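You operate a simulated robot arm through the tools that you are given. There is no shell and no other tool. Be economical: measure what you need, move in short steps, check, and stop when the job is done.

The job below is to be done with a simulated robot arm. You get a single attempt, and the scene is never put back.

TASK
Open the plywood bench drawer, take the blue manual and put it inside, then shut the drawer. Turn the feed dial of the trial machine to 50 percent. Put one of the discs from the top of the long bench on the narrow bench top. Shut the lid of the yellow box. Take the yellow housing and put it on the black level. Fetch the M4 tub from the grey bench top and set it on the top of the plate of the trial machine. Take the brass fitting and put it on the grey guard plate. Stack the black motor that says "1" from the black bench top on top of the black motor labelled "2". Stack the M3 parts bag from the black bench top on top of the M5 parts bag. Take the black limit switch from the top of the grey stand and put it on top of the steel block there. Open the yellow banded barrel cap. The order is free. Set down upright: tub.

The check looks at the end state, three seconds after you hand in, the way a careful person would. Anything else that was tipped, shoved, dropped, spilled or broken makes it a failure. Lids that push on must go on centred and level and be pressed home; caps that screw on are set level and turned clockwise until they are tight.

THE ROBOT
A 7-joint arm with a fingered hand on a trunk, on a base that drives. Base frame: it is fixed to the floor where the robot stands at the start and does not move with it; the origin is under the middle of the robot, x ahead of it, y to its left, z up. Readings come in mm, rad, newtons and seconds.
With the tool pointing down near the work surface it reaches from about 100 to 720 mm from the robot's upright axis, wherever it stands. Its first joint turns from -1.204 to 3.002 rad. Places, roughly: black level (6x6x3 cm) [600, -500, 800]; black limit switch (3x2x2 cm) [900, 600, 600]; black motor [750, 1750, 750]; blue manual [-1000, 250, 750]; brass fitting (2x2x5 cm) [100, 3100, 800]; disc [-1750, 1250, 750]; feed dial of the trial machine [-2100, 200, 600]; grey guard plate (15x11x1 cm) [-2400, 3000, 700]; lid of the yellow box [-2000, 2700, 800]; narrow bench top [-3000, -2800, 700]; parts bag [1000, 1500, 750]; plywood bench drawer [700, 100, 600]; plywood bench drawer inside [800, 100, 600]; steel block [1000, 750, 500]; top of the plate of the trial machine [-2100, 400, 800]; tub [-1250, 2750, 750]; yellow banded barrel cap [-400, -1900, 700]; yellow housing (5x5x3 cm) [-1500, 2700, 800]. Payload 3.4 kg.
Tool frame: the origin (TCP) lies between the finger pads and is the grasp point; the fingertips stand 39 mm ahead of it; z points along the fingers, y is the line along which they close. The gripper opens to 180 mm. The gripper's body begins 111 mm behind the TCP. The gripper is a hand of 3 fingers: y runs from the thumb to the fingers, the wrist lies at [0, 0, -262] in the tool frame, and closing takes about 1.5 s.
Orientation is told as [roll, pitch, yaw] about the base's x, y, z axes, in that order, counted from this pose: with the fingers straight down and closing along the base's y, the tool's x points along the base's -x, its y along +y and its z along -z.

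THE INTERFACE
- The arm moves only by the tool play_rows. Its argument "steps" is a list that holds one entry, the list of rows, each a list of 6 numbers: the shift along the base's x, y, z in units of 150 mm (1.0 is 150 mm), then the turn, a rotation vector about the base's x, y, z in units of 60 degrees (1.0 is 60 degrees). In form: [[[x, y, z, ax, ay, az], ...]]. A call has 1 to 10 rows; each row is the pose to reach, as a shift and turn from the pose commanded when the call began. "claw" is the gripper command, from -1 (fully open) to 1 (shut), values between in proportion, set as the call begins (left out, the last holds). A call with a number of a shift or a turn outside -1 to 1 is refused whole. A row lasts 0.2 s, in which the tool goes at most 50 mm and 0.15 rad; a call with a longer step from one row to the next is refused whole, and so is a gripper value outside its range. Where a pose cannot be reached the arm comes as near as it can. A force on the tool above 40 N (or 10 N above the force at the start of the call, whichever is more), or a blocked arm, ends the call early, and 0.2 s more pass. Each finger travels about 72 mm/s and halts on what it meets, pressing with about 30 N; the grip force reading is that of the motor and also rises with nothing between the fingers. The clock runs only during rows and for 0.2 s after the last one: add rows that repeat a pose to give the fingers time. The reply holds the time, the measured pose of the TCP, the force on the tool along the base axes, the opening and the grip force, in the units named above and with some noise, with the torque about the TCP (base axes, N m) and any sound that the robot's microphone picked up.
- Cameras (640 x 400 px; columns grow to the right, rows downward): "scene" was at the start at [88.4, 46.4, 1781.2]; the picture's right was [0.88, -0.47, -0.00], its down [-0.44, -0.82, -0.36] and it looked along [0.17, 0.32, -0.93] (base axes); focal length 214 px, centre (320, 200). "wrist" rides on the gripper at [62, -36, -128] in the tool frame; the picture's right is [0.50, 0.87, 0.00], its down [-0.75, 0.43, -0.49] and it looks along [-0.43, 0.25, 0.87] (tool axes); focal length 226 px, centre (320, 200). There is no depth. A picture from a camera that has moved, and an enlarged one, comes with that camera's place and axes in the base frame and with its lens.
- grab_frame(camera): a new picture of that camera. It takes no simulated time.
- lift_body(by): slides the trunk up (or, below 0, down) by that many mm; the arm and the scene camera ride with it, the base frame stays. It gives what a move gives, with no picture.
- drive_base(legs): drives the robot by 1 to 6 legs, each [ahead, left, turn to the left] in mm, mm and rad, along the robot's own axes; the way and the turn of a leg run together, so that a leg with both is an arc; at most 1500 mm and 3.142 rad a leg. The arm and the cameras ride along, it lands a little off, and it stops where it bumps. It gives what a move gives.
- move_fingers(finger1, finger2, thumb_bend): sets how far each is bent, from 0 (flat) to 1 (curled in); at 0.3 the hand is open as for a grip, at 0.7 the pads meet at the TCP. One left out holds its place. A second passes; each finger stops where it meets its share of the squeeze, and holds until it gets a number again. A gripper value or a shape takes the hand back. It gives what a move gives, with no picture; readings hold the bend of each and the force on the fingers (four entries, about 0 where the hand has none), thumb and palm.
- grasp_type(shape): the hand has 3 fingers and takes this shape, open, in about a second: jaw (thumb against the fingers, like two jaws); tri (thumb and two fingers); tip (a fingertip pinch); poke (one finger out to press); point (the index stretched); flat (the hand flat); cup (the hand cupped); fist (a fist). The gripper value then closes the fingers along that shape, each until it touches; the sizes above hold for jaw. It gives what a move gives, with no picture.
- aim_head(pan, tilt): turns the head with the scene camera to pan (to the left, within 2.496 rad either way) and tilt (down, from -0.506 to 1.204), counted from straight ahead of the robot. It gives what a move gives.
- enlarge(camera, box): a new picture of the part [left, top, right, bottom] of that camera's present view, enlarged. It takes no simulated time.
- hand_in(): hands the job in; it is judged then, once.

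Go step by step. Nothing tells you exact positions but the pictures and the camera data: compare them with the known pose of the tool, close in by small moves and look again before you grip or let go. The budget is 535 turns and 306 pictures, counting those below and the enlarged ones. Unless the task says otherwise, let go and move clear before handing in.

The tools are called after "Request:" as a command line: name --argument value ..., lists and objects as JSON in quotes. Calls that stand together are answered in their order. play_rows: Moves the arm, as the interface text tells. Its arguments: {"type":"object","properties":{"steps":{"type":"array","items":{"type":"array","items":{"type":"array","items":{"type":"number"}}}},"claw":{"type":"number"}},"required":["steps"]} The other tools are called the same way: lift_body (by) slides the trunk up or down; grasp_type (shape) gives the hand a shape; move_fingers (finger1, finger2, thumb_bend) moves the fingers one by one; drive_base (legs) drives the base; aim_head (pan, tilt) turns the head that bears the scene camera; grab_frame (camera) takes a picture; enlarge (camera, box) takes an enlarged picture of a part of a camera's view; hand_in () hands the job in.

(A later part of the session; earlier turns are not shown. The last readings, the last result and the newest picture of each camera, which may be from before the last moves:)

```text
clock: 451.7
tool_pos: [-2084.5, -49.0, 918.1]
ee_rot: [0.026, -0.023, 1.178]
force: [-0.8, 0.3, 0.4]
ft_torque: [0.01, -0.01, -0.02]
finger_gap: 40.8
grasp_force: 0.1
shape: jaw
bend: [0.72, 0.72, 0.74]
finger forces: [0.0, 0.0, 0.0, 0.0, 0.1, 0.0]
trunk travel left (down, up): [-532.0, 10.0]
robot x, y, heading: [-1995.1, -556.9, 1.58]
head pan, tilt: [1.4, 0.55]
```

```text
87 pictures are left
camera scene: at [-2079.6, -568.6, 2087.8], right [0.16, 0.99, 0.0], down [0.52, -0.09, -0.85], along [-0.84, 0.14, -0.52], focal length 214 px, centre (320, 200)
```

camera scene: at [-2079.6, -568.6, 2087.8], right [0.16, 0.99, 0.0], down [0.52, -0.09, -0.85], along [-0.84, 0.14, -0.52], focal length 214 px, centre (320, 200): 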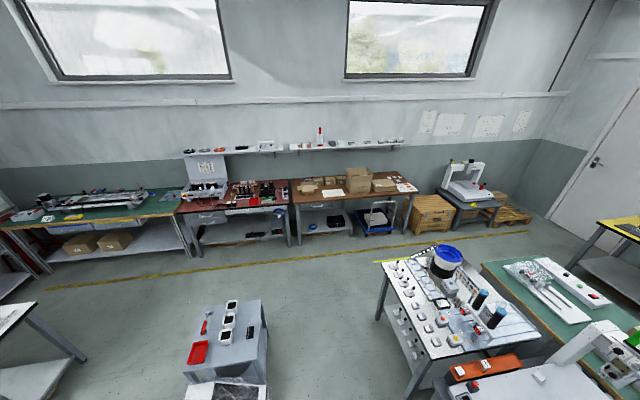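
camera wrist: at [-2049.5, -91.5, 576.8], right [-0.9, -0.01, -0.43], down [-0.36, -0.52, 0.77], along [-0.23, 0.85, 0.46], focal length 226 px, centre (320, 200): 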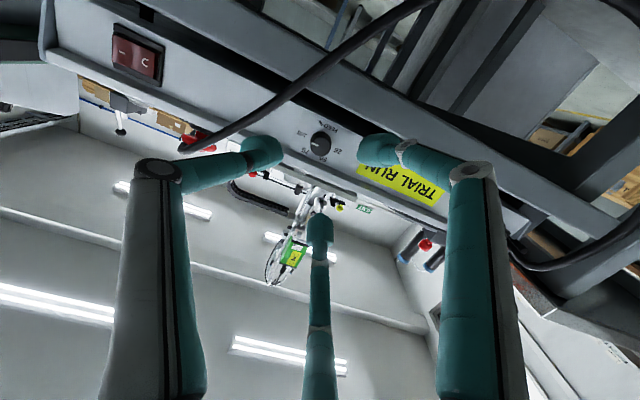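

The west corridor is free. I drive around by the west to the far side of the long bench.

Request:
drive_base --legs '[[70, 0, -0.01], [0, 1480, 0], [1130, 0, 0], [1130, 0, 0], [0, -1200, 0], [0, -560, 0]]'

Request:
drive_base --legs '[[0, 0, -1.57], [0, 0, -1.57]]'

Request:
aim_head --pan 0.0 --tilt 1.0

Request:
grab_frame --camera "scene"

Request:
grab_frame --camera "wrist"

```text
clock: 479.0
tool_pos: [-1818.0, 2321.9, 918.6]
ee_rot: [0.024, -0.023, 1.188]
force: [-0.3, -0.1, -0.1]
ft_torque: [0.0, -0.06, 0.02]
finger_gap: 40.5
grasp_force: 0.0
shape: jaw
bend: [0.72, 0.72, 0.74]
finger forces: [0.1, 0.1, 0.0, 0.0, 0.0, 0.0]
trunk travel left (down, up): [-532.0, 10.0]
robot x, y, heading: [-1718.6, 1815.0, 1.589]
head pan, tilt: [1.4, 0.55]
```

```text
clock: 487.0
tool_pos: [-1618.0, 1309.0, 919.3]
ee_rot: [0.029, -0.022, -1.95]
force: [-0.8, 0.4, -0.6]
ft_torque: [0.01, 0.02, 0.01]
finger_gap: 40.5
grasp_force: 0.1
shape: jaw
bend: [0.72, 0.72, 0.74]
finger forces: [0.0, 0.0, 0.0, 0.0, 0.0, 0.0]
trunk travel left (down, up): [-532.0, 10.0]
robot x, y, heading: [-1713.2, 1815.4, -1.547]
head pan, tilt: [1.4, 0.55]
```

```text
clock: 488.6
tool_pos: [-1618.6, 1309.4, 919.7]
ee_rot: [0.028, -0.023, -1.951]
force: [0.6, -0.2, 0.2]
ft_torque: [-0.02, 0.01, 0.02]
finger_gap: 40.2
grasp_force: 0.1
shape: jaw
bend: [0.72, 0.72, 0.74]
finger forces: [0.0, 0.0, 0.0, 0.0, 0.1, 0.0]
trunk travel left (down, up): [-532.0, 10.0]
robot x, y, heading: [-1717.3, 1816.1, -1.546]
head pan, tilt: [0.0, 1.0]
```

```text
86 pictures are left
camera scene: at [-1716.0, 1771.8, 2051.1], right [-1.0, -0.03, 0.0], down [-0.02, 0.84, -0.54], along [0.01, -0.54, -0.84], focal length 214 px, centre (320, 200)
```

scene: 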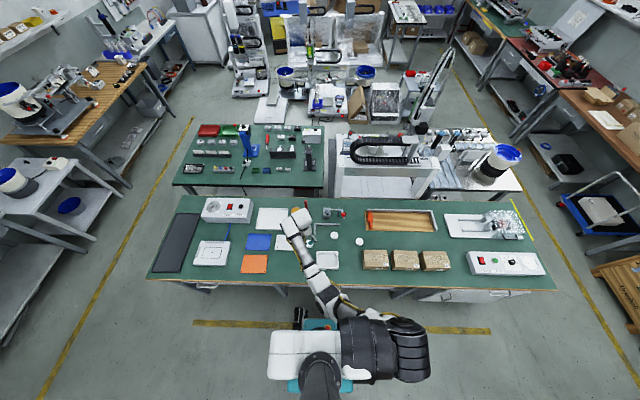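

```text
85 pictures are left
camera wrist: at [-1630.9, 1385.0, 1044.5], right [0.99, 0.14, 0.01], down [0.12, -0.85, 0.52], along [0.09, -0.51, -0.85], focal length 226 px, centre (320, 200)
```

wrist: 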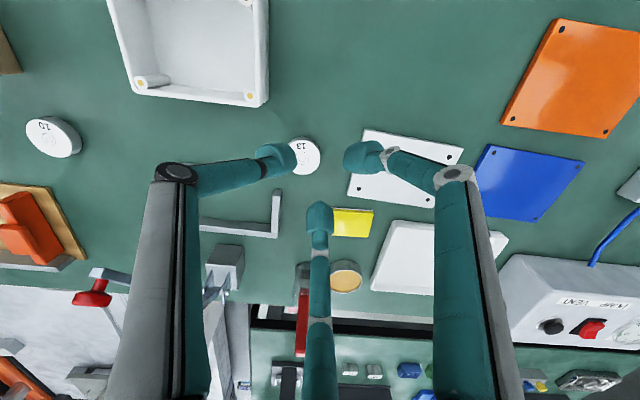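

Disc "13" is at (-1631, 1279). Aligning the hand over it, fingers away from the small vise.

Request:
play_rows --steps '[[[-0.04, -0.1, -0.1, 0, 0, 0.14], [-0.08, -0.2, -0.2, 0, 0, 0.28], [-0.08, -0.2, -0.4, 0, 0, 0.42], [-0.08, -0.2, -0.55, 0, 0, 0.42], [-0.08, -0.2, -0.55, 0, 0, 0.42], [-0.08, -0.2, -0.55, 0, 0, 0.42]]]' --claw 0.2

Request:
enlarge --camera "wrist" --box '[160, 70, 480, 270]'

```text
clock: 490.0
tool_pos: [-1629.9, 1278.2, 838.4]
ee_rot: [0.029, -0.024, -1.51]
force: [0.1, -0.1, 0.0]
ft_torque: [-0.01, 0.0, 0.0]
finger_gap: 71.5
grasp_force: 0.0
shape: jaw
bend: [0.72, 0.72, 0.74]
finger forces: [0.0, 0.1, 0.0, 0.0, 0.0, 0.0]
trunk travel left (down, up): [-532.0, 10.0]
robot x, y, heading: [-1714.9, 1813.9, -1.544]
head pan, tilt: [0.0, 1.0]
```

```text
2.00 times, centred on (320, 170) of wrist
camera zoom: at [-1674.0, 1341.2, 962.8], right [0.83, 0.55, 0.01], down [0.47, -0.72, 0.52], along [0.3, -0.43, -0.85], focal length 452 px, centre (320, 260)
```

zoom: 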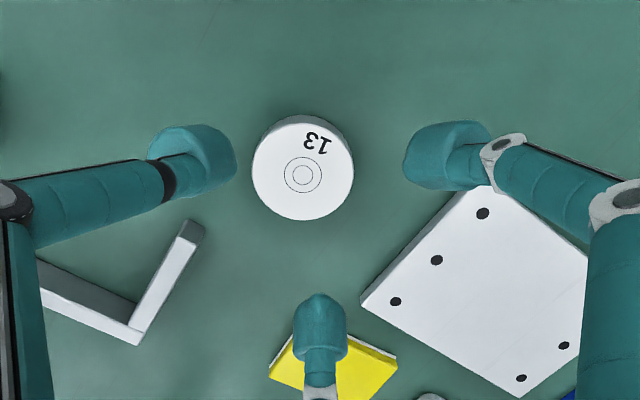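

Request:
play_rows --steps '[[[-0.04, -0.02, 0, 0, 0, 0], [-0.04, -0.02, 0, 0, 0, 0], [-0.04, -0.02, -0.15, 0, 0, 0], [-0.04, -0.02, -0.3, 0, 0, 0], [-0.04, -0.02, -0.36, 0, 0, 0], [-0.04, -0.02, -0.38, 0, 0, 0], [-0.04, -0.02, -0.38, 0, 0, 0]]]' --claw 0.42

Request:
play_rows --steps '[[[0, 0, 0, 0, 0, 0], [0, 0, 0, 0, 0, 0], [0, 0, 0, 0, 0, 0], [0, 0, 0, 0, 0, 0], [0, 0, 0, 0, 0, 0]]]' --claw 1

Request:
grab_frame --camera "wrist"

```text
clock: 491.6
tool_pos: [-1636.3, 1275.9, 779.3]
ee_rot: [0.027, -0.022, -1.509]
force: [0.7, 0.2, 1.2]
ft_torque: [0.02, 0.02, 0.0]
finger_gap: 52.6
grasp_force: 0.1
shape: jaw
bend: [0.72, 0.72, 0.74]
finger forces: [0.0, 0.4, 0.0, 0.0, 0.8, 0.0]
trunk travel left (down, up): [-532.0, 10.0]
robot x, y, heading: [-1714.5, 1813.6, -1.543]
head pan, tilt: [0.0, 1.0]
```

```text
clock: 492.8
tool_pos: [-1637.1, 1276.3, 780.7]
ee_rot: [0.03, -0.022, -1.51]
force: [0.3, -0.3, 0.6]
ft_torque: [0.04, 0.01, 0.0]
finger_gap: 43.7
grasp_force: 29.8
shape: jaw
bend: [0.72, 0.72, 0.75]
finger forces: [27.4, 27.4, 0.0, 0.0, 27.1, 0.1]
trunk travel left (down, up): [-532.0, 10.0]
robot x, y, heading: [-1718.6, 1815.9, -1.55]
head pan, tilt: [0.0, 1.0]
```

```text
83 pictures are left
camera wrist: at [-1680.1, 1339.3, 904.8], right [0.83, 0.55, 0.01], down [0.47, -0.72, 0.52], along [0.3, -0.43, -0.85], focal length 226 px, centre (320, 200)
```

wrist: 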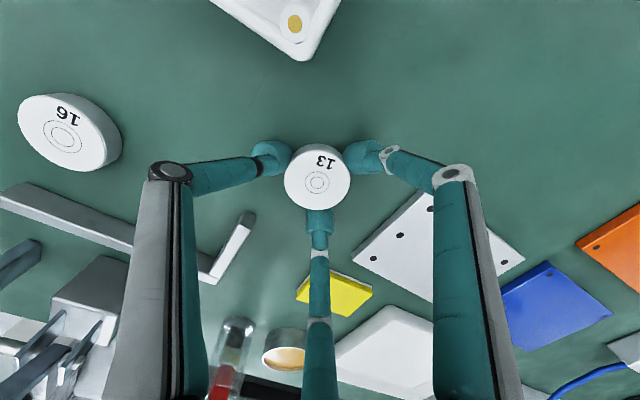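

Perfect 3‑finger grip on the disc. Lifting.

Request:
play_rows --steps '[[[0, 0, 0.1, 0, 0, 0], [0, 0, 0.3, 0, 0, 0], [0, 0, 0.6, 0, 0, 0], [0, 0, 0.9, 0, 0, 0], [0, 0, 0.9, 0, 0, 0]]]'

Request:
enlarge --camera "wrist" --box '[0, 0, 640, 399]'

```text
clock: 494.0
tool_pos: [-1635.1, 1276.0, 914.4]
ee_rot: [0.027, -0.022, -1.51]
force: [-0.3, 0.3, -0.6]
ft_torque: [0.04, 0.0, -0.01]
finger_gap: 43.5
grasp_force: 30.1
shape: jaw
bend: [0.72, 0.72, 0.75]
finger forces: [27.5, 27.2, 0.1, 0.1, 27.0, 0.0]
trunk travel left (down, up): [-532.0, 10.0]
robot x, y, heading: [-1716.8, 1818.7, -1.551]
head pan, tilt: [0.0, 1.0]
```

```text
1.00 times, centred on (320, 200) of wrist (not enlarged: the box is as wide or as high as the picture)
camera zoom: at [-1679.1, 1339.3, 1039.0], right [0.83, 0.55, 0.01], down [0.47, -0.72, 0.52], along [0.3, -0.43, -0.85], focal length 226 px, centre (320, 200)
```

zoom: 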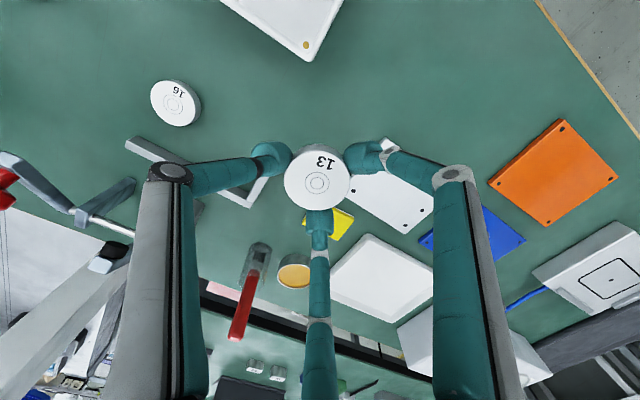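

Held. Driving by the west corridor south toward the narrow bench.

Request:
drive_base --legs '[[0, -1000, -0.02], [0, -930, 0], [1500, 0, 0], [1300, 0, 0]]'

Request:
aim_head --pan 0.3 --tilt 0.6

Request:
grab_frame --camera "scene"

```text
clock: 516.8
tool_pos: [-3621.3, -1500.5, 914.1]
ee_rot: [0.03, -0.023, -1.533]
force: [-0.5, 0.1, -1.0]
ft_torque: [0.01, -0.02, 0.0]
finger_gap: 43.5
grasp_force: 30.0
shape: jaw
bend: [0.72, 0.72, 0.75]
finger forces: [27.3, 27.3, 0.0, 0.1, 26.9, 0.0]
trunk travel left (down, up): [-532.0, 10.0]
robot x, y, heading: [-3689.3, -959.8, -1.571]
head pan, tilt: [0.0, 1.0]
```

```text
clock: 517.6
tool_pos: [-3621.0, -1498.8, 915.2]
ee_rot: [0.028, -0.022, -1.531]
force: [-0.6, -0.3, -0.6]
ft_torque: [-0.01, -0.02, -0.02]
finger_gap: 43.6
grasp_force: 30.1
shape: jaw
bend: [0.72, 0.72, 0.75]
finger forces: [27.5, 27.3, 0.0, 0.1, 27.0, 0.0]
trunk travel left (down, up): [-532.0, 10.0]
robot x, y, heading: [-3689.0, -962.0, -1.572]
head pan, tilt: [0.3, 0.6]
```

```text
81 pictures are left
camera scene: at [-3665.1, -1018.7, 2083.0], right [-0.95, -0.3, 0.0], down [-0.17, 0.54, -0.82], along [0.25, -0.79, -0.57], focal length 214 px, centre (320, 200)
```

scene: 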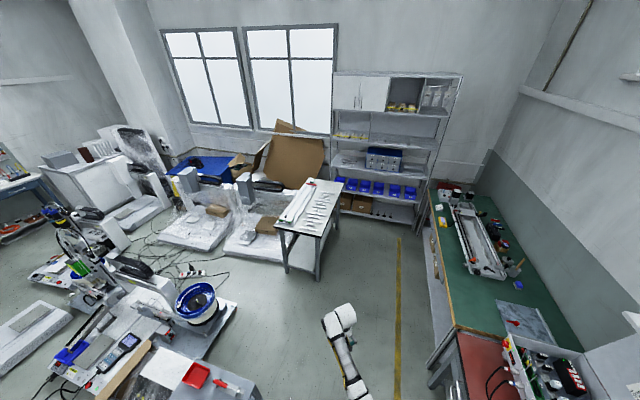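

Request:
enlarge --camera "scene" --box '[255, 160, 375, 260]'

```text
4.00 times, centred on (315, 210) of scene
camera zoom: at [-3665.1, -1018.7, 2083.0], right [-0.95, -0.3, 0.0], down [-0.17, 0.54, -0.82], along [0.25, -0.79, -0.57], focal length 858 px, centre (340, 160)
```

zoom: 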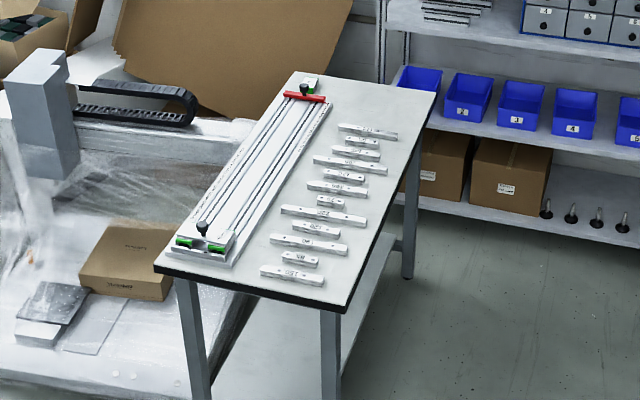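

Free spot on the narrow bench: about (-3213, -2490), near its west edge. I drive alongside and turn to face it.

Request:
drive_base --legs '[[1000, 0, 0], [598, 0, 0], [0, -70, 0], [0, 0, 1.572]]'

Request:
grab_frame --camera "wrist"

```text
clock: 530.3
tool_pos: [-3211.4, -2500.2, 915.7]
ee_rot: [0.033, -0.023, 0.043]
force: [-0.2, -0.3, -1.8]
ft_torque: [0.02, 0.06, -0.02]
finger_gap: 43.1
grasp_force: 29.7
shape: jaw
bend: [0.72, 0.72, 0.75]
finger forces: [27.3, 27.2, 0.0, 0.0, 26.9, 0.0]
trunk travel left (down, up): [-532.0, 10.0]
robot x, y, heading: [-3750.4, -2566.2, 0.006]
head pan, tilt: [0.3, 0.6]
```

```text
79 pictures are left
camera wrist: at [-3275.3, -2543.5, 1039.3], right [-0.54, 0.84, 0.02], down [0.72, 0.45, 0.52], along [0.43, 0.29, -0.85], focal length 226 px, centre (320, 200)
```

wrist: 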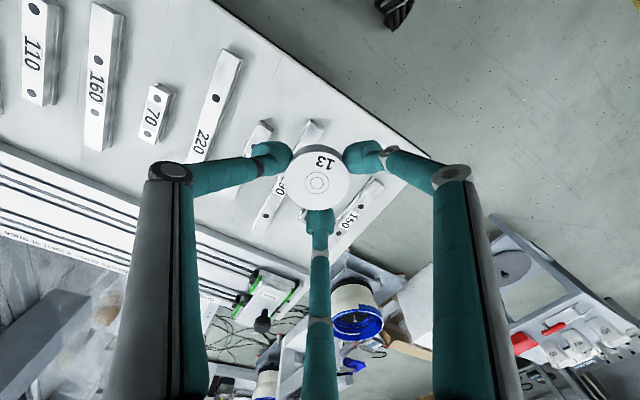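

Request:
play_rows --steps '[[[-0.01, 0.15, 0, 0, 0, -0.13], [-0.02, 0.3, 0, 0, 0, -0.26], [-0.02, 0.345, -0.2, 0, 0, -0.39], [-0.02, 0.345, -0.4, 0, 0, -0.52], [-0.02, 0.345, -0.6, 0, 0, -0.52], [-0.02, 0.345, -0.6, 0, 0, -0.52]]]'

Request:
grab_frame --camera "wrist"

```text
clock: 531.7
tool_pos: [-3217.4, -2431.5, 825.7]
ee_rot: [0.026, -0.032, -0.501]
force: [-0.5, 0.9, -1.3]
ft_torque: [-0.03, -0.02, 0.03]
finger_gap: 43.3
grasp_force: 30.0
shape: jaw
bend: [0.72, 0.72, 0.75]
finger forces: [27.5, 27.2, 0.0, 0.0, 27.0, 0.0]
trunk travel left (down, up): [-532.0, 10.0]
robot x, y, heading: [-3752.8, -2558.2, 0.007]
head pan, tilt: [0.3, 0.6]
```

```text
78 pictures are left
camera wrist: at [-3293.8, -2434.3, 949.4], right [-0.02, 1.0, 0.01], down [0.85, 0.02, 0.53], along [0.53, 0.02, -0.85], focal length 226 px, centre (320, 200)
```

wrist: 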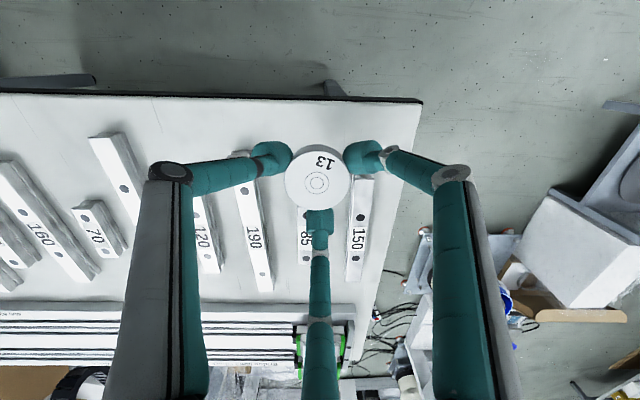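

Request:
play_rows --steps '[[[0.02, -0.1, -0.1, 0, 0, 0], [0.02, -0.1, -0.2, 0, 0, 0], [0.02, -0.1, -0.2, 0, 0, 0], [0.02, -0.1, -0.2, 0, 0, 0]]]'

Request:
grab_frame --camera "wrist"

```text
clock: 532.7
tool_pos: [-3212.8, -2451.2, 795.2]
ee_rot: [0.027, -0.031, -0.501]
force: [-0.2, 0.4, -0.4]
ft_torque: [-0.07, -0.03, 0.0]
finger_gap: 43.2
grasp_force: 30.0
shape: jaw
bend: [0.72, 0.72, 0.75]
finger forces: [27.4, 27.3, 0.0, 0.0, 27.0, 0.0]
trunk travel left (down, up): [-532.0, 10.0]
robot x, y, heading: [-3751.9, -2561.7, 0.006]
head pan, tilt: [0.3, 0.6]
```

```text
77 pictures are left
camera wrist: at [-3289.0, -2454.5, 920.6], right [-0.02, 1.0, 0.01], down [0.85, 0.02, 0.53], along [0.53, 0.02, -0.85], focal length 226 px, centre (320, 200)
```

wrist: 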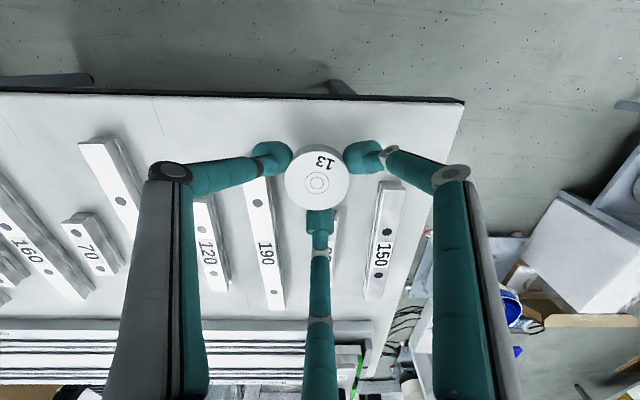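

Request:
play_rows --steps '[[[-0.01, 0.02, -0.05, 0, 0, 0], [-0.01, 0.02, -0.09, 0, 0, 0], [-0.01, 0.02, -0.12, 0, 0, 0], [-0.01, 0.02, -0.15, 0, 0, 0], [-0.01, 0.02, -0.17, 0, 0, 0], [-0.01, 0.02, -0.17, 0, 0, 0]]]'

```text
clock: 533.9
tool_pos: [-3211.6, -2459.4, 779.6]
ee_rot: [0.056, -0.024, -0.501]
force: [-8.6, 3.0, 27.0]
ft_torque: [-0.42, 0.75, -0.2]
finger_gap: 45.3
grasp_force: 30.0
shape: jaw
bend: [0.72, 0.72, 0.78]
finger forces: [30.9, 30.0, 0.0, 0.1, 55.6, 0.0]
trunk travel left (down, up): [-532.0, 10.0]
robot x, y, heading: [-3752.1, -2564.8, 0.015]
head pan, tilt: [0.3, 0.6]
stopped in row 6: the force on the tool passed its limit at 42 N (the readings are from after the stop); the commanded pose is now the measured one
```

Request:
enlarge --camera "wrist" --box '[200, 100, 440, 250]'

```text
2.67 times, centred on (320, 175) of wrist
camera zoom: at [-3289.0, -2465.9, 902.3], right [-0.03, 1.0, 0.04], down [0.84, 0.0, 0.54], along [0.53, 0.05, -0.84], focal length 603 px, centre (320, 267)
```

zoom: 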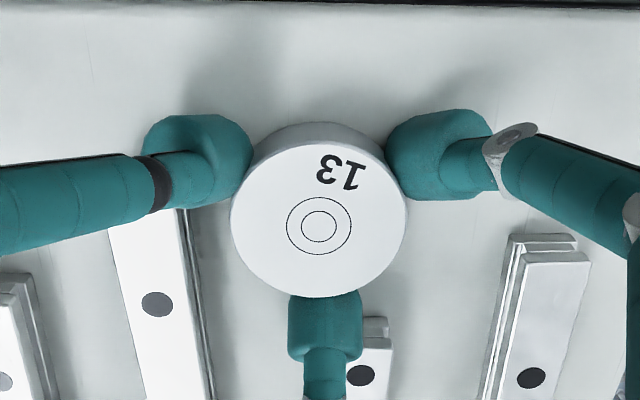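

Request:
play_rows --steps '[[[0, 0, 0.15, 0, 0, 0], [-0.05, 0.05, 0.2, -0.03, 0, 0], [-0.07, 0.09, 0.2, -0.03, 0, 0], [-0.07, 0.09, 0.1, -0.03, 0, 0], [-0.07, 0.09, 0.05, -0.03, 0, 0], [-0.07, 0.09, 0.05, -0.03, 0, 0]]]'

Request:
enlarge --camera "wrist" --box '[200, 100, 440, 250]'

```text
clock: 535.3
tool_pos: [-3221.8, -2442.8, 784.0]
ee_rot: [0.021, -0.041, -0.499]
force: [0.4, -0.1, -0.4]
ft_torque: [-0.01, 0.04, 0.0]
finger_gap: 44.4
grasp_force: 30.3
shape: jaw
bend: [0.72, 0.72, 0.76]
finger forces: [27.9, 27.6, 0.0, 0.0, 27.9, 0.0]
trunk travel left (down, up): [-532.0, 10.0]
robot x, y, heading: [-3751.7, -2564.7, 0.005]
head pan, tilt: [0.3, 0.6]
```

```text
2.67 times, centred on (320, 175) of wrist
camera zoom: at [-3299.9, -2443.8, 907.6], right [-0.03, 1.0, 0.0], down [0.85, 0.02, 0.53], along [0.53, 0.01, -0.85], focal length 603 px, centre (320, 267)
```

zoom: 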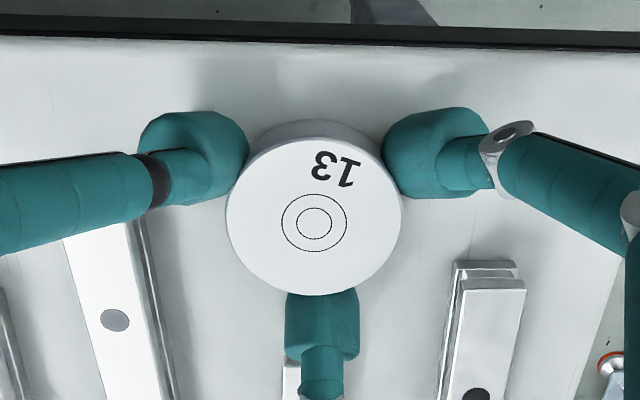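

Request:
play_rows --steps '[[[0, 0, -0.025, 0, 0, 0], [0, 0, -0.05, 0, 0, 0], [0, 0, -0.07, 0, 0, 0], [0, 0, -0.085, 0, 0, 0], [0, 0, -0.1, 0, 0, 0], [0, 0, -0.1, 0, 0, 0]]]'

```text
clock: 536.2
tool_pos: [-3218.7, -2439.8, 779.7]
ee_rot: [0.029, -0.049, -0.495]
force: [-7.0, -4.6, 29.0]
ft_torque: [-0.67, 0.72, -0.06]
finger_gap: 45.7
grasp_force: 29.7
shape: jaw
bend: [0.73, 0.72, 0.77]
finger forces: [34.0, 27.0, 0.0, 0.0, 50.2, 0.0]
trunk travel left (down, up): [-532.0, 10.0]
robot x, y, heading: [-3751.9, -2567.0, 0.007]
head pan, tilt: [0.3, 0.6]
stopped in row 4: the force on the tool passed its limit at 42 N (the readings are from after the stop); the commanded pose is now the measured one
```

That is the bench surface. Easing up 2 mm and releasing.

Request:
play_rows --steps '[[[0, 0, 0.015, 0, 0, 0], [0, 0, 0.015, 0, 0, 0]]]'

Request:
play_rows --steps '[[[0, 0, 0, 0, 0, 0], [0, 0, 0, 0, 0, 0], [0, 0, 0.02, 0, 0, 0], [0, 0, 0.1, 0, 0, 0], [0, 0, 0.4, 0, 0, 0], [0, 0, 0.7, 0, 0, 0], [0, 0, 0.9, 0, 0, 0]]]' --claw 0.42

Request:
grab_frame --camera "wrist"

```text
clock: 536.8
tool_pos: [-3218.7, -2439.4, 778.6]
ee_rot: [0.029, -0.05, -0.498]
force: [-0.4, -1.6, 20.2]
ft_torque: [-0.22, 0.36, 0.08]
finger_gap: 45.4
grasp_force: 30.1
shape: jaw
bend: [0.73, 0.72, 0.77]
finger forces: [34.5, 28.5, 0.0, 0.1, 41.4, 0.1]
trunk travel left (down, up): [-532.0, 10.0]
robot x, y, heading: [-3750.1, -2561.5, 0.009]
head pan, tilt: [0.3, 0.6]
```

```text
clock: 538.4
tool_pos: [-3219.6, -2442.5, 912.9]
ee_rot: [0.026, -0.046, -0.496]
force: [0.9, -0.5, 0.0]
ft_torque: [-0.01, -0.01, 0.01]
finger_gap: 52.1
grasp_force: 0.0
shape: jaw
bend: [0.72, 0.72, 0.75]
finger forces: [0.0, 0.0, 0.2, 0.1, 0.1, 0.0]
trunk travel left (down, up): [-532.0, 10.0]
robot x, y, heading: [-3751.4, -2568.3, 0.011]
head pan, tilt: [0.3, 0.6]
```

```text
74 pictures are left
camera wrist: at [-3297.4, -2444.2, 1036.5], right [-0.03, 1.0, 0.0], down [0.84, 0.02, 0.54], along [0.54, 0.01, -0.84], focal length 226 px, centre (320, 200)
```

wrist: 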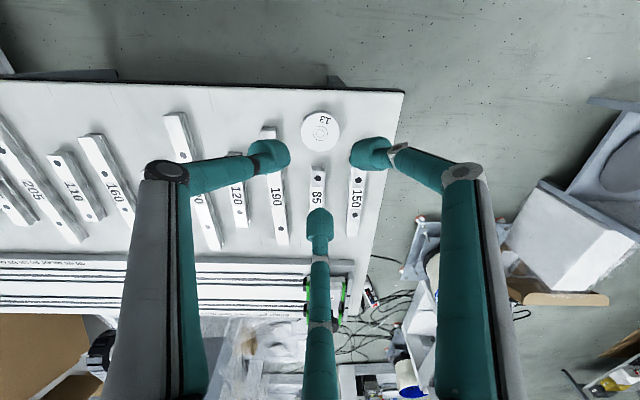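

The disc lies flat on the narrow bench. Now to the barrel with the yellow band, back through the corridor.

Request:
drive_base --legs '[[0, 1060, -0.01], [0, 1060, 0], [1100, 0, 0], [1100, 0, 0], [1050, 0, 0]]'

Request:
aim_head --pan -1.5 --tilt 0.7

Request:
grab_frame --camera "scene"

```text
clock: 564.3
tool_pos: [16.3, -267.5, 913.8]
ee_rot: [0.027, -0.046, -0.486]
force: [0.0, -0.8, 0.0]
ft_torque: [0.01, -0.04, -0.02]
finger_gap: 51.8
grasp_force: 0.0
shape: jaw
bend: [0.72, 0.72, 0.75]
finger forces: [0.1, 0.0, 0.1, 0.1, 0.0, 0.0]
trunk travel left (down, up): [-532.0, 10.0]
robot x, y, heading: [-514.1, -397.8, 0.022]
head pan, tilt: [0.3, 0.6]
```

```text
clock: 566.1
tool_pos: [14.8, -267.1, 914.0]
ee_rot: [0.027, -0.047, -0.485]
force: [0.0, -0.4, 0.6]
ft_torque: [-0.03, 0.01, -0.03]
finger_gap: 51.9
grasp_force: 0.1
shape: jaw
bend: [0.72, 0.72, 0.75]
finger forces: [0.1, 0.1, 0.0, 0.0, 0.1, 0.1]
trunk travel left (down, up): [-532.0, 10.0]
robot x, y, heading: [-515.7, -399.0, 0.017]
head pan, tilt: [-1.499, 0.7]
```

```text
73 pictures are left
camera scene: at [-530.8, -482.9, 2074.6], right [-1.0, -0.09, 0.0], down [-0.06, 0.64, -0.76], along [0.07, -0.76, -0.64], focal length 214 px, centre (320, 200)
```

scene: 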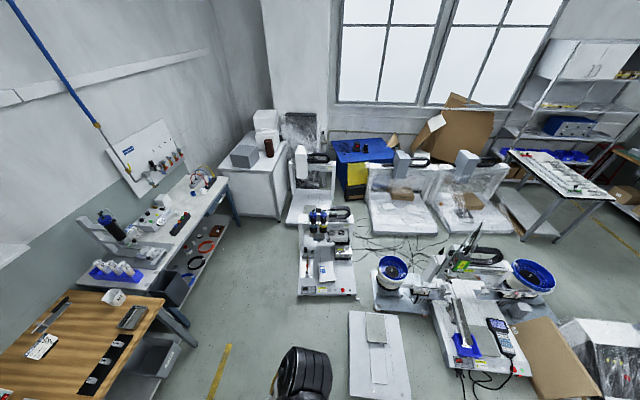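

Request:
enlarge --camera "scene" --box '[290, 190, 370, 300]'

Request:
enlarge --camera "scene" --box '[0, 270, 180, 399]'

```text
3.64 times, centred on (330, 245) of scene
camera zoom: at [-530.8, -482.9, 2074.6], right [-1.0, -0.09, 0.0], down [-0.06, 0.64, -0.76], along [0.07, -0.76, -0.64], focal length 780 px, centre (284, 36)
```

zoom: 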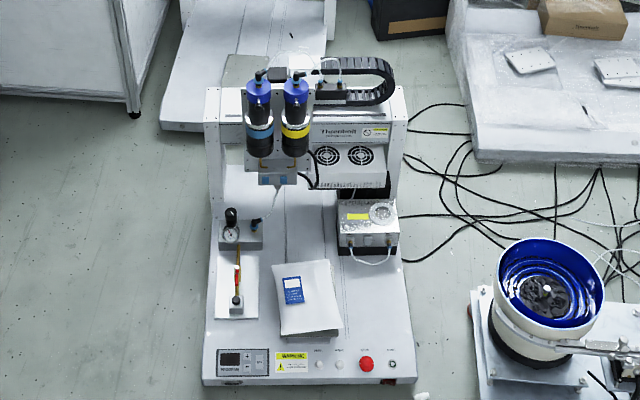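

```text
3.10 times, centred on (90, 334) of scene
camera zoom: at [-530.8, -482.9, 2074.6], right [-1.0, -0.09, 0.0], down [-0.06, 0.64, -0.76], along [0.07, -0.76, -0.64], focal length 665 px, centre (1033, -217)
```

zoom: 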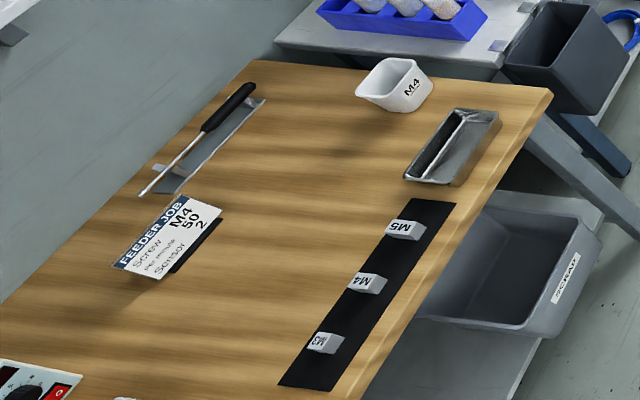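

The barrel caps are blue, with hose fittings; the yellow-banded one is at about (-431, -1863). I approach at a slight angle so it lies to the robot's left.

Request:
play_rows --steps '[[[0, 0, 0.2, 0, 0.05, 0], [0, 0, 0.5, -0.03, 0.05, 0], [0, 0, 0.6, -0.03, 0.05, 0]]]'

Request:
drive_base --legs '[[155, 0, 0], [0, 0, -1.767], [752, 136, 0]]'

Request:
aim_head --pan 0.0 --tilt 0.9

Request:
grab_frame --camera "wrist"

Request:
enlarge --camera "scene" --box '[250, 100, 410, 220]'

```text
clock: 566.9
tool_pos: [15.1, -269.8, 1002.3]
ee_rot: [-0.026, -0.015, -0.482]
force: [0.8, -0.7, 0.5]
ft_torque: [-0.02, -0.02, 0.01]
finger_gap: 51.9
grasp_force: 0.0
shape: jaw
bend: [0.72, 0.72, 0.75]
finger forces: [0.0, 0.1, 0.1, 0.1, 0.1, 0.0]
trunk travel left (down, up): [-532.0, 10.0]
robot x, y, heading: [-512.2, -394.8, 0.016]
head pan, tilt: [-1.499, 0.7]
```

```text
clock: 576.3
tool_pos: [-350.8, -1708.5, 1003.4]
ee_rot: [-0.025, -0.017, -2.263]
force: [0.2, -1.2, -0.4]
ft_torque: [0.01, 0.0, -0.05]
finger_gap: 52.0
grasp_force: 0.1
shape: jaw
bend: [0.72, 0.72, 0.75]
finger forces: [0.1, 0.0, 0.0, 0.0, 0.0, 0.0]
trunk travel left (down, up): [-532.0, 10.0]
robot x, y, heading: [-368.5, -1159.8, -1.758]
head pan, tilt: [-1.499, 0.7]
```

```text
clock: 577.9
tool_pos: [-344.6, -1708.0, 1004.3]
ee_rot: [-0.029, -0.021, -2.262]
force: [0.6, -0.1, 0.0]
ft_torque: [0.0, 0.0, 0.0]
finger_gap: 52.0
grasp_force: 0.1
shape: jaw
bend: [0.72, 0.72, 0.74]
finger forces: [0.0, 0.0, 0.0, 0.0, 0.1, 0.0]
trunk travel left (down, up): [-532.0, 10.0]
robot x, y, heading: [-367.1, -1158.8, -1.761]
head pan, tilt: [0.0, 0.901]
```

```text
70 pictures are left
camera wrist: at [-328.9, -1636.2, 1130.8], right [0.99, -0.17, -0.03], down [-0.13, -0.86, 0.5], along [-0.11, -0.48, -0.87], focal length 226 px, centre (320, 200)
```

wrist: 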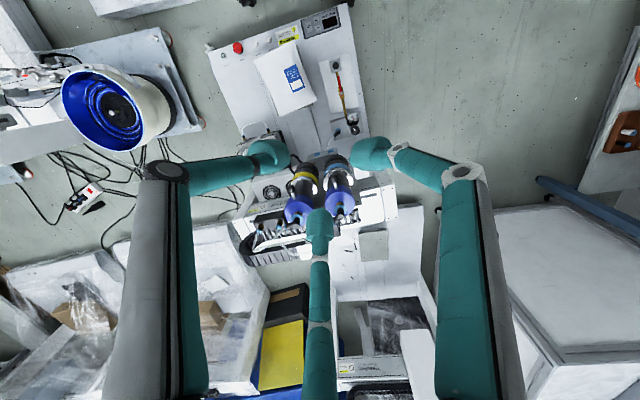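

```text
3.33 times, centred on (330, 160) of scene
camera zoom: at [-385.7, -1208.0, 2059.2], right [-0.98, 0.19, -0.01], down [0.15, 0.77, -0.62], along [-0.11, -0.61, -0.78], focal length 715 px, centre (287, 333)
```

zoom: 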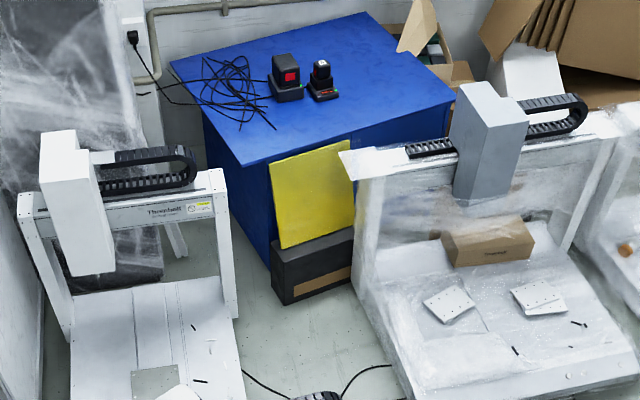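

Cap at about (-428, -1860, z≈753). Moving closer for a detailed look.

Request:
play_rows --steps '[[[-0.15, -0.2, 0, 0, 0, 0], [-0.3, -0.4, 0, 0, 0, 0], [-0.45, -0.55, -0.1, 0, 0, 0], [-0.5, -0.6, -0.3, 0, 0, 0], [-0.5, -0.6, -0.3, 0, 0, 0]]]' --claw -0.5

Request:
enlarge --camera "wrist" --box '[200, 80, 440, 260]'

```text
clock: 579.1
tool_pos: [-422.3, -1796.7, 960.2]
ee_rot: [-0.028, -0.021, -2.26]
force: [0.6, -0.6, 0.0]
ft_torque: [0.0, 0.0, 0.01]
finger_gap: 134.8
grasp_force: 0.0
shape: jaw
bend: [0.59, 0.59, 0.59]
finger forces: [0.0, 0.1, 0.1, 0.0, 0.0, 0.0]
trunk travel left (down, up): [-532.0, 10.0]
robot x, y, heading: [-366.0, -1160.8, -1.762]
head pan, tilt: [0.0, 0.901]
```

```text
2.22 times, centred on (320, 170) of wrist
camera zoom: at [-404.6, -1725.9, 1085.8], right [0.99, -0.17, -0.03], down [-0.13, -0.86, 0.5], along [-0.11, -0.48, -0.87], focal length 502 px, centre (320, 267)
```

zoom: 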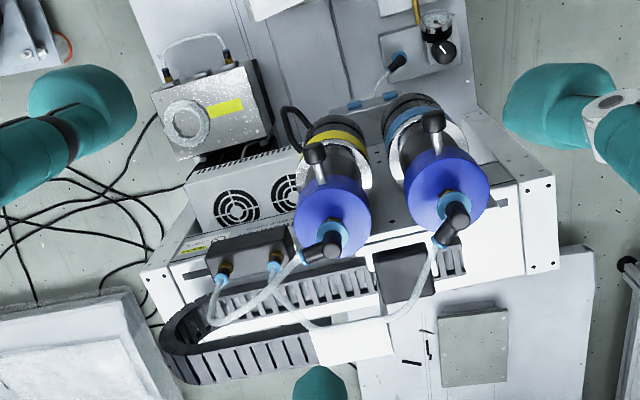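

Request:
enlarge --camera "wrist" --box '[295, 115, 400, 205]'

```text
4.44 times, centred on (348, 160) of wrist
camera zoom: at [-404.6, -1725.9, 1085.8], right [0.99, -0.17, -0.03], down [-0.13, -0.86, 0.5], along [-0.11, -0.48, -0.87], focal length 1005 px, centre (198, 378)
```

zoom: 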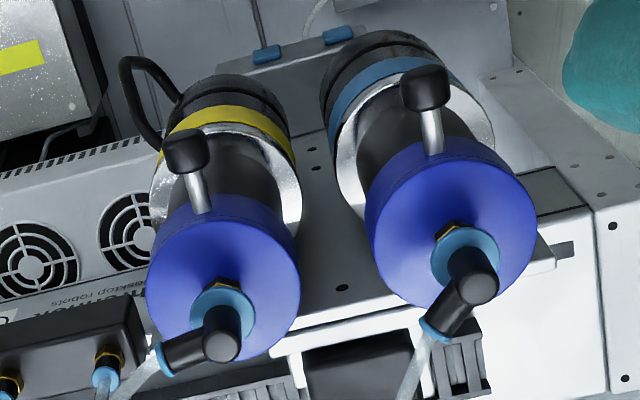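

The cap has a handle knob sticking out at its front (+y) edge. I turn the hand to point at it horizontally for a side view.

Request:
play_rows --steps '[[[0, 0.1, 0, -0.13, 0, 0], [0, 0.2, 0, -0.26, 0, 0], [0, 0.3, 0, -0.39, 0, 0], [0, 0.4, 0, -0.52, 0, 0], [0, 0.45, 0, -0.65, 0, 0], [0, 0.45, 0, -0.75, 0, 0]]]'

Request:
play_rows --steps '[[[0, 0, -0.1, -0.13, 0, 0], [0, 0, -0.2, -0.26, 0, 0], [0, 0, -0.3, -0.39, 0, 0], [0, 0, -0.4, -0.52, 0, 0], [0, 0, -0.5, -0.65, 0, 0], [0, 0, -0.6, -0.75, 0, 0], [0, 0, -0.8, -0.75, 0, 0]]]'

Request:
grab_frame --camera "wrist"

```text
clock: 580.5
tool_pos: [-421.0, -1729.9, 959.8]
ee_rot: [0.551, -0.594, -2.452]
force: [0.6, 0.3, 0.1]
ft_torque: [0.02, 0.01, -0.02]
finger_gap: 134.8
grasp_force: 0.0
shape: jaw
bend: [0.59, 0.59, 0.59]
finger forces: [0.0, 0.0, 0.0, 0.1, 0.0, 0.0]
trunk travel left (down, up): [-532.0, 10.0]
robot x, y, heading: [-368.1, -1161.4, -1.763]
head pan, tilt: [0.0, 0.901]
```

```text
clock: 582.1
tool_pos: [-420.3, -1730.3, 839.9]
ee_rot: [1.57, -0.878, 3.111]
force: [-0.6, -0.1, -0.4]
ft_torque: [-0.03, -0.01, 0.04]
finger_gap: 134.7
grasp_force: 0.0
shape: jaw
bend: [0.59, 0.59, 0.59]
finger forces: [0.1, 0.0, 0.1, 0.1, 0.0, 0.0]
trunk travel left (down, up): [-532.0, 10.0]
robot x, y, heading: [-368.0, -1162.1, -1.76]
head pan, tilt: [0.0, 0.901]
```

```text
66 pictures are left
camera wrist: at [-403.2, -1602.0, 767.0], right [0.99, -0.03, 0.17], down [-0.13, 0.5, 0.86], along [-0.11, -0.87, 0.48], focal length 226 px, centre (320, 200)
```

wrist: 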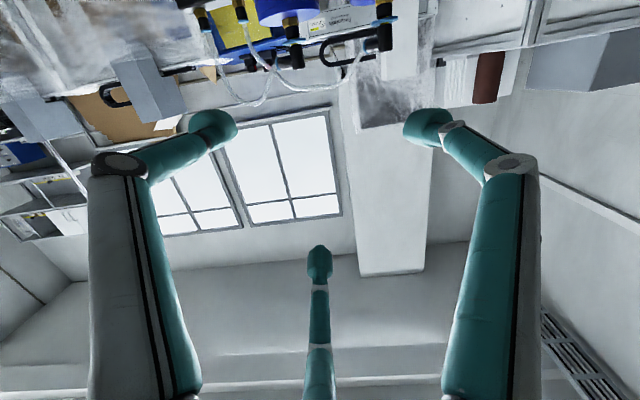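

Request:
play_rows --steps '[[[0, 0.0, -0.2, 0, 0, 0], [0, 0, -0.4, 0, 0, 0], [0, 0, -0.5, 0, 0, 0], [0, 0, -0.5, 0, 0, 0]]]'

Request:
enlarge --camera "wrist" --box '[200, 0, 440, 150]'

```text
clock: 583.1
tool_pos: [-420.5, -1722.7, 774.2]
ee_rot: [1.568, -0.876, 3.111]
force: [-0.6, -0.5, 0.0]
ft_torque: [0.0, -0.02, -0.03]
finger_gap: 134.5
grasp_force: 0.1
shape: jaw
bend: [0.59, 0.59, 0.59]
finger forces: [0.0, 0.0, 0.0, 0.1, 0.1, 0.0]
out of reach, approached as far as the arm can: row 3, 4
trunk travel left (down, up): [-532.0, 10.0]
robot x, y, heading: [-367.2, -1163.0, -1.764]
head pan, tilt: [0.0, 0.901]
```

```text
2.67 times, centred on (320, 75) of wrist
camera zoom: at [-403.8, -1595.9, 702.2], right [0.98, -0.03, 0.17], down [-0.13, 0.5, 0.86], along [-0.11, -0.87, 0.48], focal length 603 px, centre (320, 533)
```

zoom: 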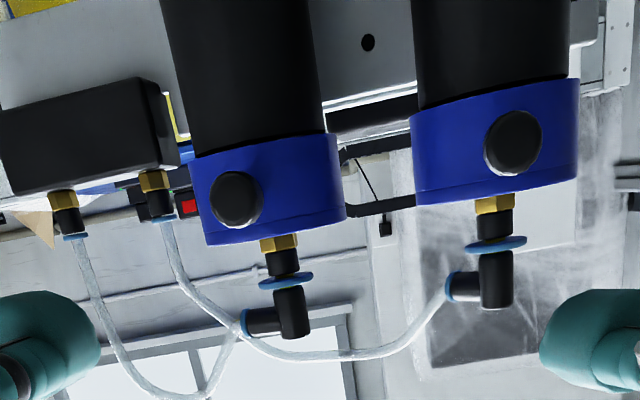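

The knob sits on the cap's front side at about (-440, -1838, 697). Lowering to its height and approaching to grip it.

Request:
lift_body --by -78

Request:
play_rows --steps '[[[-0.06, -0.1, 0, 0, 0, 0], [-0.12, -0.2, 0, 0, 0, 0], [-0.12, -0.33, 0, 0, 0, 0], [-0.12, -0.33, 0, 0, 0, 0], [-0.12, -0.33, 0, 0, 0, 0]]]' --claw 0.5

Request:
grab_frame --camera "wrist"

```text
clock: 584.3
tool_pos: [-418.8, -1724.1, 697.7]
ee_rot: [1.567, -0.877, 3.109]
force: [0.5, 0.3, 0.0]
ft_torque: [-0.01, -0.03, 0.0]
finger_gap: 134.7
grasp_force: 0.1
shape: jaw
bend: [0.59, 0.59, 0.59]
finger forces: [0.1, 0.0, 0.1, 0.0, 0.0, 0.0]
trunk travel left (down, up): [-454.0, 88.0]
robot x, y, heading: [-367.2, -1162.2, -1.761]
head pan, tilt: [0.0, 0.901]
```

```text
clock: 585.5
tool_pos: [-441.9, -1767.1, 714.0]
ee_rot: [1.566, -0.879, 3.111]
force: [-0.1, 0.7, -0.6]
ft_torque: [-0.02, 0.0, -0.01]
finger_gap: 45.2
grasp_force: 0.1
shape: jaw
bend: [0.72, 0.72, 0.74]
finger forces: [0.1, 0.0, 0.0, 0.0, 0.1, 0.0]
out of reach, approached as far as the arm can: row 1, 2, 3, 4, 5
trunk travel left (down, up): [-454.0, 88.0]
robot x, y, heading: [-362.7, -1163.9, -1.761]
head pan, tilt: [0.0, 0.901]
```

```text
64 pictures are left
camera wrist: at [-424.9, -1640.5, 641.8], right [0.98, -0.03, 0.17], down [-0.13, 0.49, 0.86], along [-0.11, -0.87, 0.48], focal length 226 px, centre (320, 200)
```

wrist: 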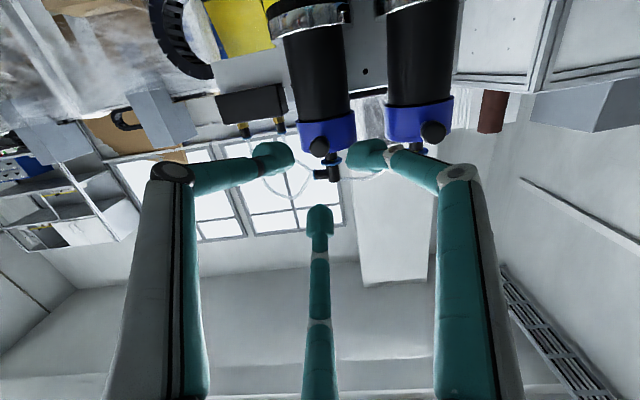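

Request:
drive_base --legs '[[0, -70, 0]]'

Request:
play_rows --steps '[[[0.15, 0, -0.03, 0, 0, 0], [0.3, 0, -0.06, 0, 0, 0], [0.4, 0, -0.1, 0, 0, 0], [0.4, 0, -0.1, 0, 0, 0], [0.4, 0, -0.1, 0, 0, 0]]]'

```text
clock: 586.5
tool_pos: [-484.4, -1761.6, 710.9]
ee_rot: [1.56, -0.899, 3.116]
force: [1.7, -0.3, -0.3]
ft_torque: [0.02, 0.0, -0.12]
finger_gap: 45.1
grasp_force: 0.1
shape: jaw
bend: [0.72, 0.72, 0.74]
finger forces: [0.1, 0.0, 0.0, 0.1, 0.0, 0.0]
trunk travel left (down, up): [-454.0, 88.0]
robot x, y, heading: [-425.3, -1151.4, -1.763]
head pan, tilt: [0.0, 0.901]
```

```text
clock: 587.7
tool_pos: [-449.1, -1743.4, 719.8]
ee_rot: [1.57, -0.876, 3.11]
force: [0.2, 0.1, 0.3]
ft_torque: [-0.02, -0.01, 0.06]
finger_gap: 45.1
grasp_force: 0.1
shape: jaw
bend: [0.72, 0.72, 0.74]
finger forces: [0.0, 0.1, 0.0, 0.0, 0.0, 0.0]
out of reach, approached as far as the arm can: row 1, 2, 3, 4, 5
trunk travel left (down, up): [-454.0, 88.0]
robot x, y, heading: [-433.4, -1149.8, -1.756]
head pan, tilt: [0.0, 0.901]
```

The trunk is too high for this low horizontal reach. I lower the trunk while raising the arm.

Request:
play_rows --steps '[[[0, 0.1, 0.25, 0, 0, 0], [0, 0.2, 0.5, 0, 0, 0], [0, 0.2, 0.8, 0, 0, 0], [0, 0.2, 1, 0, 0, 0]]]'

Request:
lift_body --by -170

Request:
play_rows --steps '[[[0, 0, 0.25, 0, 0, 0], [0, 0, 0.5, 0, 0, 0], [0, 0, 0.8, 0, 0, 0]]]'

Request:
lift_body --by -120

```text
clock: 588.7
tool_pos: [-444.3, -1713.3, 870.1]
ee_rot: [1.565, -0.878, 3.113]
force: [0.6, 1.3, -0.2]
ft_torque: [-0.02, -0.02, 0.01]
finger_gap: 45.0
grasp_force: 0.1
shape: jaw
bend: [0.72, 0.72, 0.74]
finger forces: [0.1, 0.1, 0.0, 0.0, 0.1, 0.0]
trunk travel left (down, up): [-454.0, 88.0]
robot x, y, heading: [-432.1, -1151.0, -1.759]
head pan, tilt: [0.0, 0.901]
```

```text
clock: 590.6
tool_pos: [-436.0, -1716.9, 700.6]
ee_rot: [1.568, -0.885, 3.111]
force: [0.1, 0.3, -0.2]
ft_torque: [-0.01, -0.02, 0.01]
finger_gap: 45.3
grasp_force: 0.1
shape: jaw
bend: [0.72, 0.72, 0.74]
finger forces: [0.1, 0.1, 0.0, 0.0, 0.1, 0.1]
trunk travel left (down, up): [-284.0, 258.0]
robot x, y, heading: [-428.8, -1151.8, -1.752]
head pan, tilt: [0.0, 0.901]
```

```text
clock: 591.4
tool_pos: [-436.0, -1714.1, 818.1]
ee_rot: [1.565, -0.884, 3.113]
force: [0.0, 0.1, -0.3]
ft_torque: [0.04, 0.0, -0.01]
finger_gap: 45.0
grasp_force: 0.1
shape: jaw
bend: [0.72, 0.72, 0.74]
finger forces: [0.1, 0.0, 0.0, 0.0, 0.0, 0.0]
trunk travel left (down, up): [-284.0, 258.0]
robot x, y, heading: [-428.8, -1151.5, -1.76]
head pan, tilt: [0.0, 0.901]
```

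```text
clock: 592.9
tool_pos: [-438.1, -1715.5, 699.3]
ee_rot: [1.57, -0.882, 3.11]
force: [0.4, 0.4, 0.7]
ft_torque: [0.04, 0.02, -0.02]
finger_gap: 45.2
grasp_force: 0.1
shape: jaw
bend: [0.72, 0.72, 0.74]
finger forces: [0.0, 0.1, 0.0, 0.0, 0.1, 0.0]
trunk travel left (down, up): [-164.0, 378.0]
robot x, y, heading: [-430.2, -1148.8, -1.761]
head pan, tilt: [0.0, 0.901]
```

Request:
play_rows --steps '[[[-0.02, -0.2, -0.01, 0, 0, 0], [-0.02, -0.4, -0.01, 0, 0, 0], [-0.02, -0.5, -0.01, 0, 0, 0], [-0.02, -0.5, -0.01, 0, 0, 0]]]'

Request:
enlarge --camera "wrist" --box '[200, 80, 440, 230]'

```text
clock: 593.9
tool_pos: [-440.6, -1789.5, 699.3]
ee_rot: [1.566, -0.883, 3.112]
force: [-0.6, 0.5, 0.2]
ft_torque: [-0.04, -0.02, 0.0]
finger_gap: 45.2
grasp_force: 0.0
shape: jaw
bend: [0.72, 0.72, 0.74]
finger forces: [0.1, 0.1, 0.0, 0.1, 0.0, 0.0]
trunk travel left (down, up): [-164.0, 378.0]
robot x, y, heading: [-427.9, -1152.0, -1.76]
head pan, tilt: [0.0, 0.901]
```

```text
2.67 times, centred on (320, 155) of wrist
camera zoom: at [-424.9, -1662.0, 626.7], right [0.99, -0.03, 0.16], down [-0.13, 0.49, 0.86], along [-0.11, -0.87, 0.48], focal length 603 px, centre (320, 320)
```

zoom: 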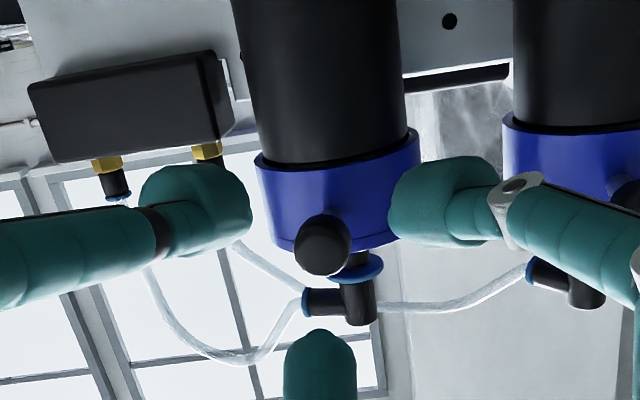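

Request:
play_rows --steps '[[[0, -0.06, -0.005, 0, 0, 0], [0, -0.11, -0.01, 0, 0, 0], [0, -0.11, -0.01, 0, 0, 0]]]' --claw 0.6

Request:
play_rows --steps '[[[0, 0, 0, 0, 0, 0], [0, 0, 0, 0, 0, 0], [0, 0, 0, 0, 0, 0], [0, 0, 0, 0, 0, 0]]]' --claw 1

Request:
enlarge --camera "wrist" --box '[200, 80, 440, 230]'

```text
clock: 594.7
tool_pos: [-442.1, -1807.2, 696.9]
ee_rot: [1.567, -0.884, 3.111]
force: [0.5, 0.3, 0.3]
ft_torque: [0.01, 0.03, -0.01]
finger_gap: 36.6
grasp_force: 0.0
shape: jaw
bend: [0.72, 0.72, 0.74]
finger forces: [0.1, 0.0, 0.0, 0.1, 0.0, 0.0]
trunk travel left (down, up): [-164.0, 378.0]
robot x, y, heading: [-433.1, -1153.0, -1.762]
head pan, tilt: [0.0, 0.901]
```

```text
clock: 595.7
tool_pos: [-441.4, -1807.0, 695.1]
ee_rot: [1.565, -0.883, 3.114]
force: [0.4, -4.7, -1.8]
ft_torque: [0.05, -0.03, 0.02]
finger_gap: 9.3
grasp_force: 29.9
shape: jaw
bend: [0.71, 0.71, 0.71]
finger forces: [22.8, 27.6, 0.0, 0.0, 26.3, 0.0]
trunk travel left (down, up): [-164.0, 378.0]
robot x, y, heading: [-431.0, -1153.2, -1.756]
head pan, tilt: [0.0, 0.901]
```

```text
2.67 times, centred on (320, 155) of wrist
camera zoom: at [-425.6, -1678.9, 624.6], right [0.99, -0.03, 0.16], down [-0.13, 0.49, 0.86], along [-0.11, -0.87, 0.48], focal length 603 px, centre (320, 320)
```

zoom: 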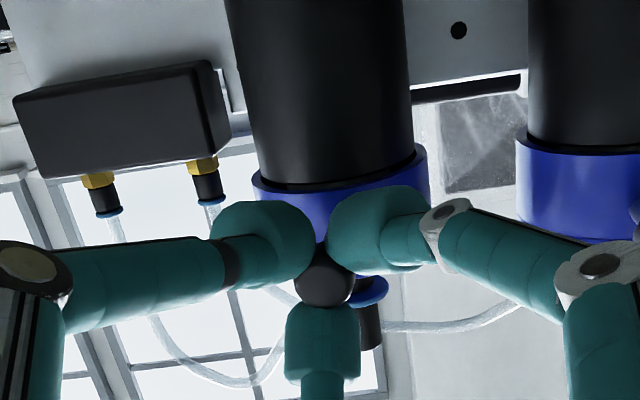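

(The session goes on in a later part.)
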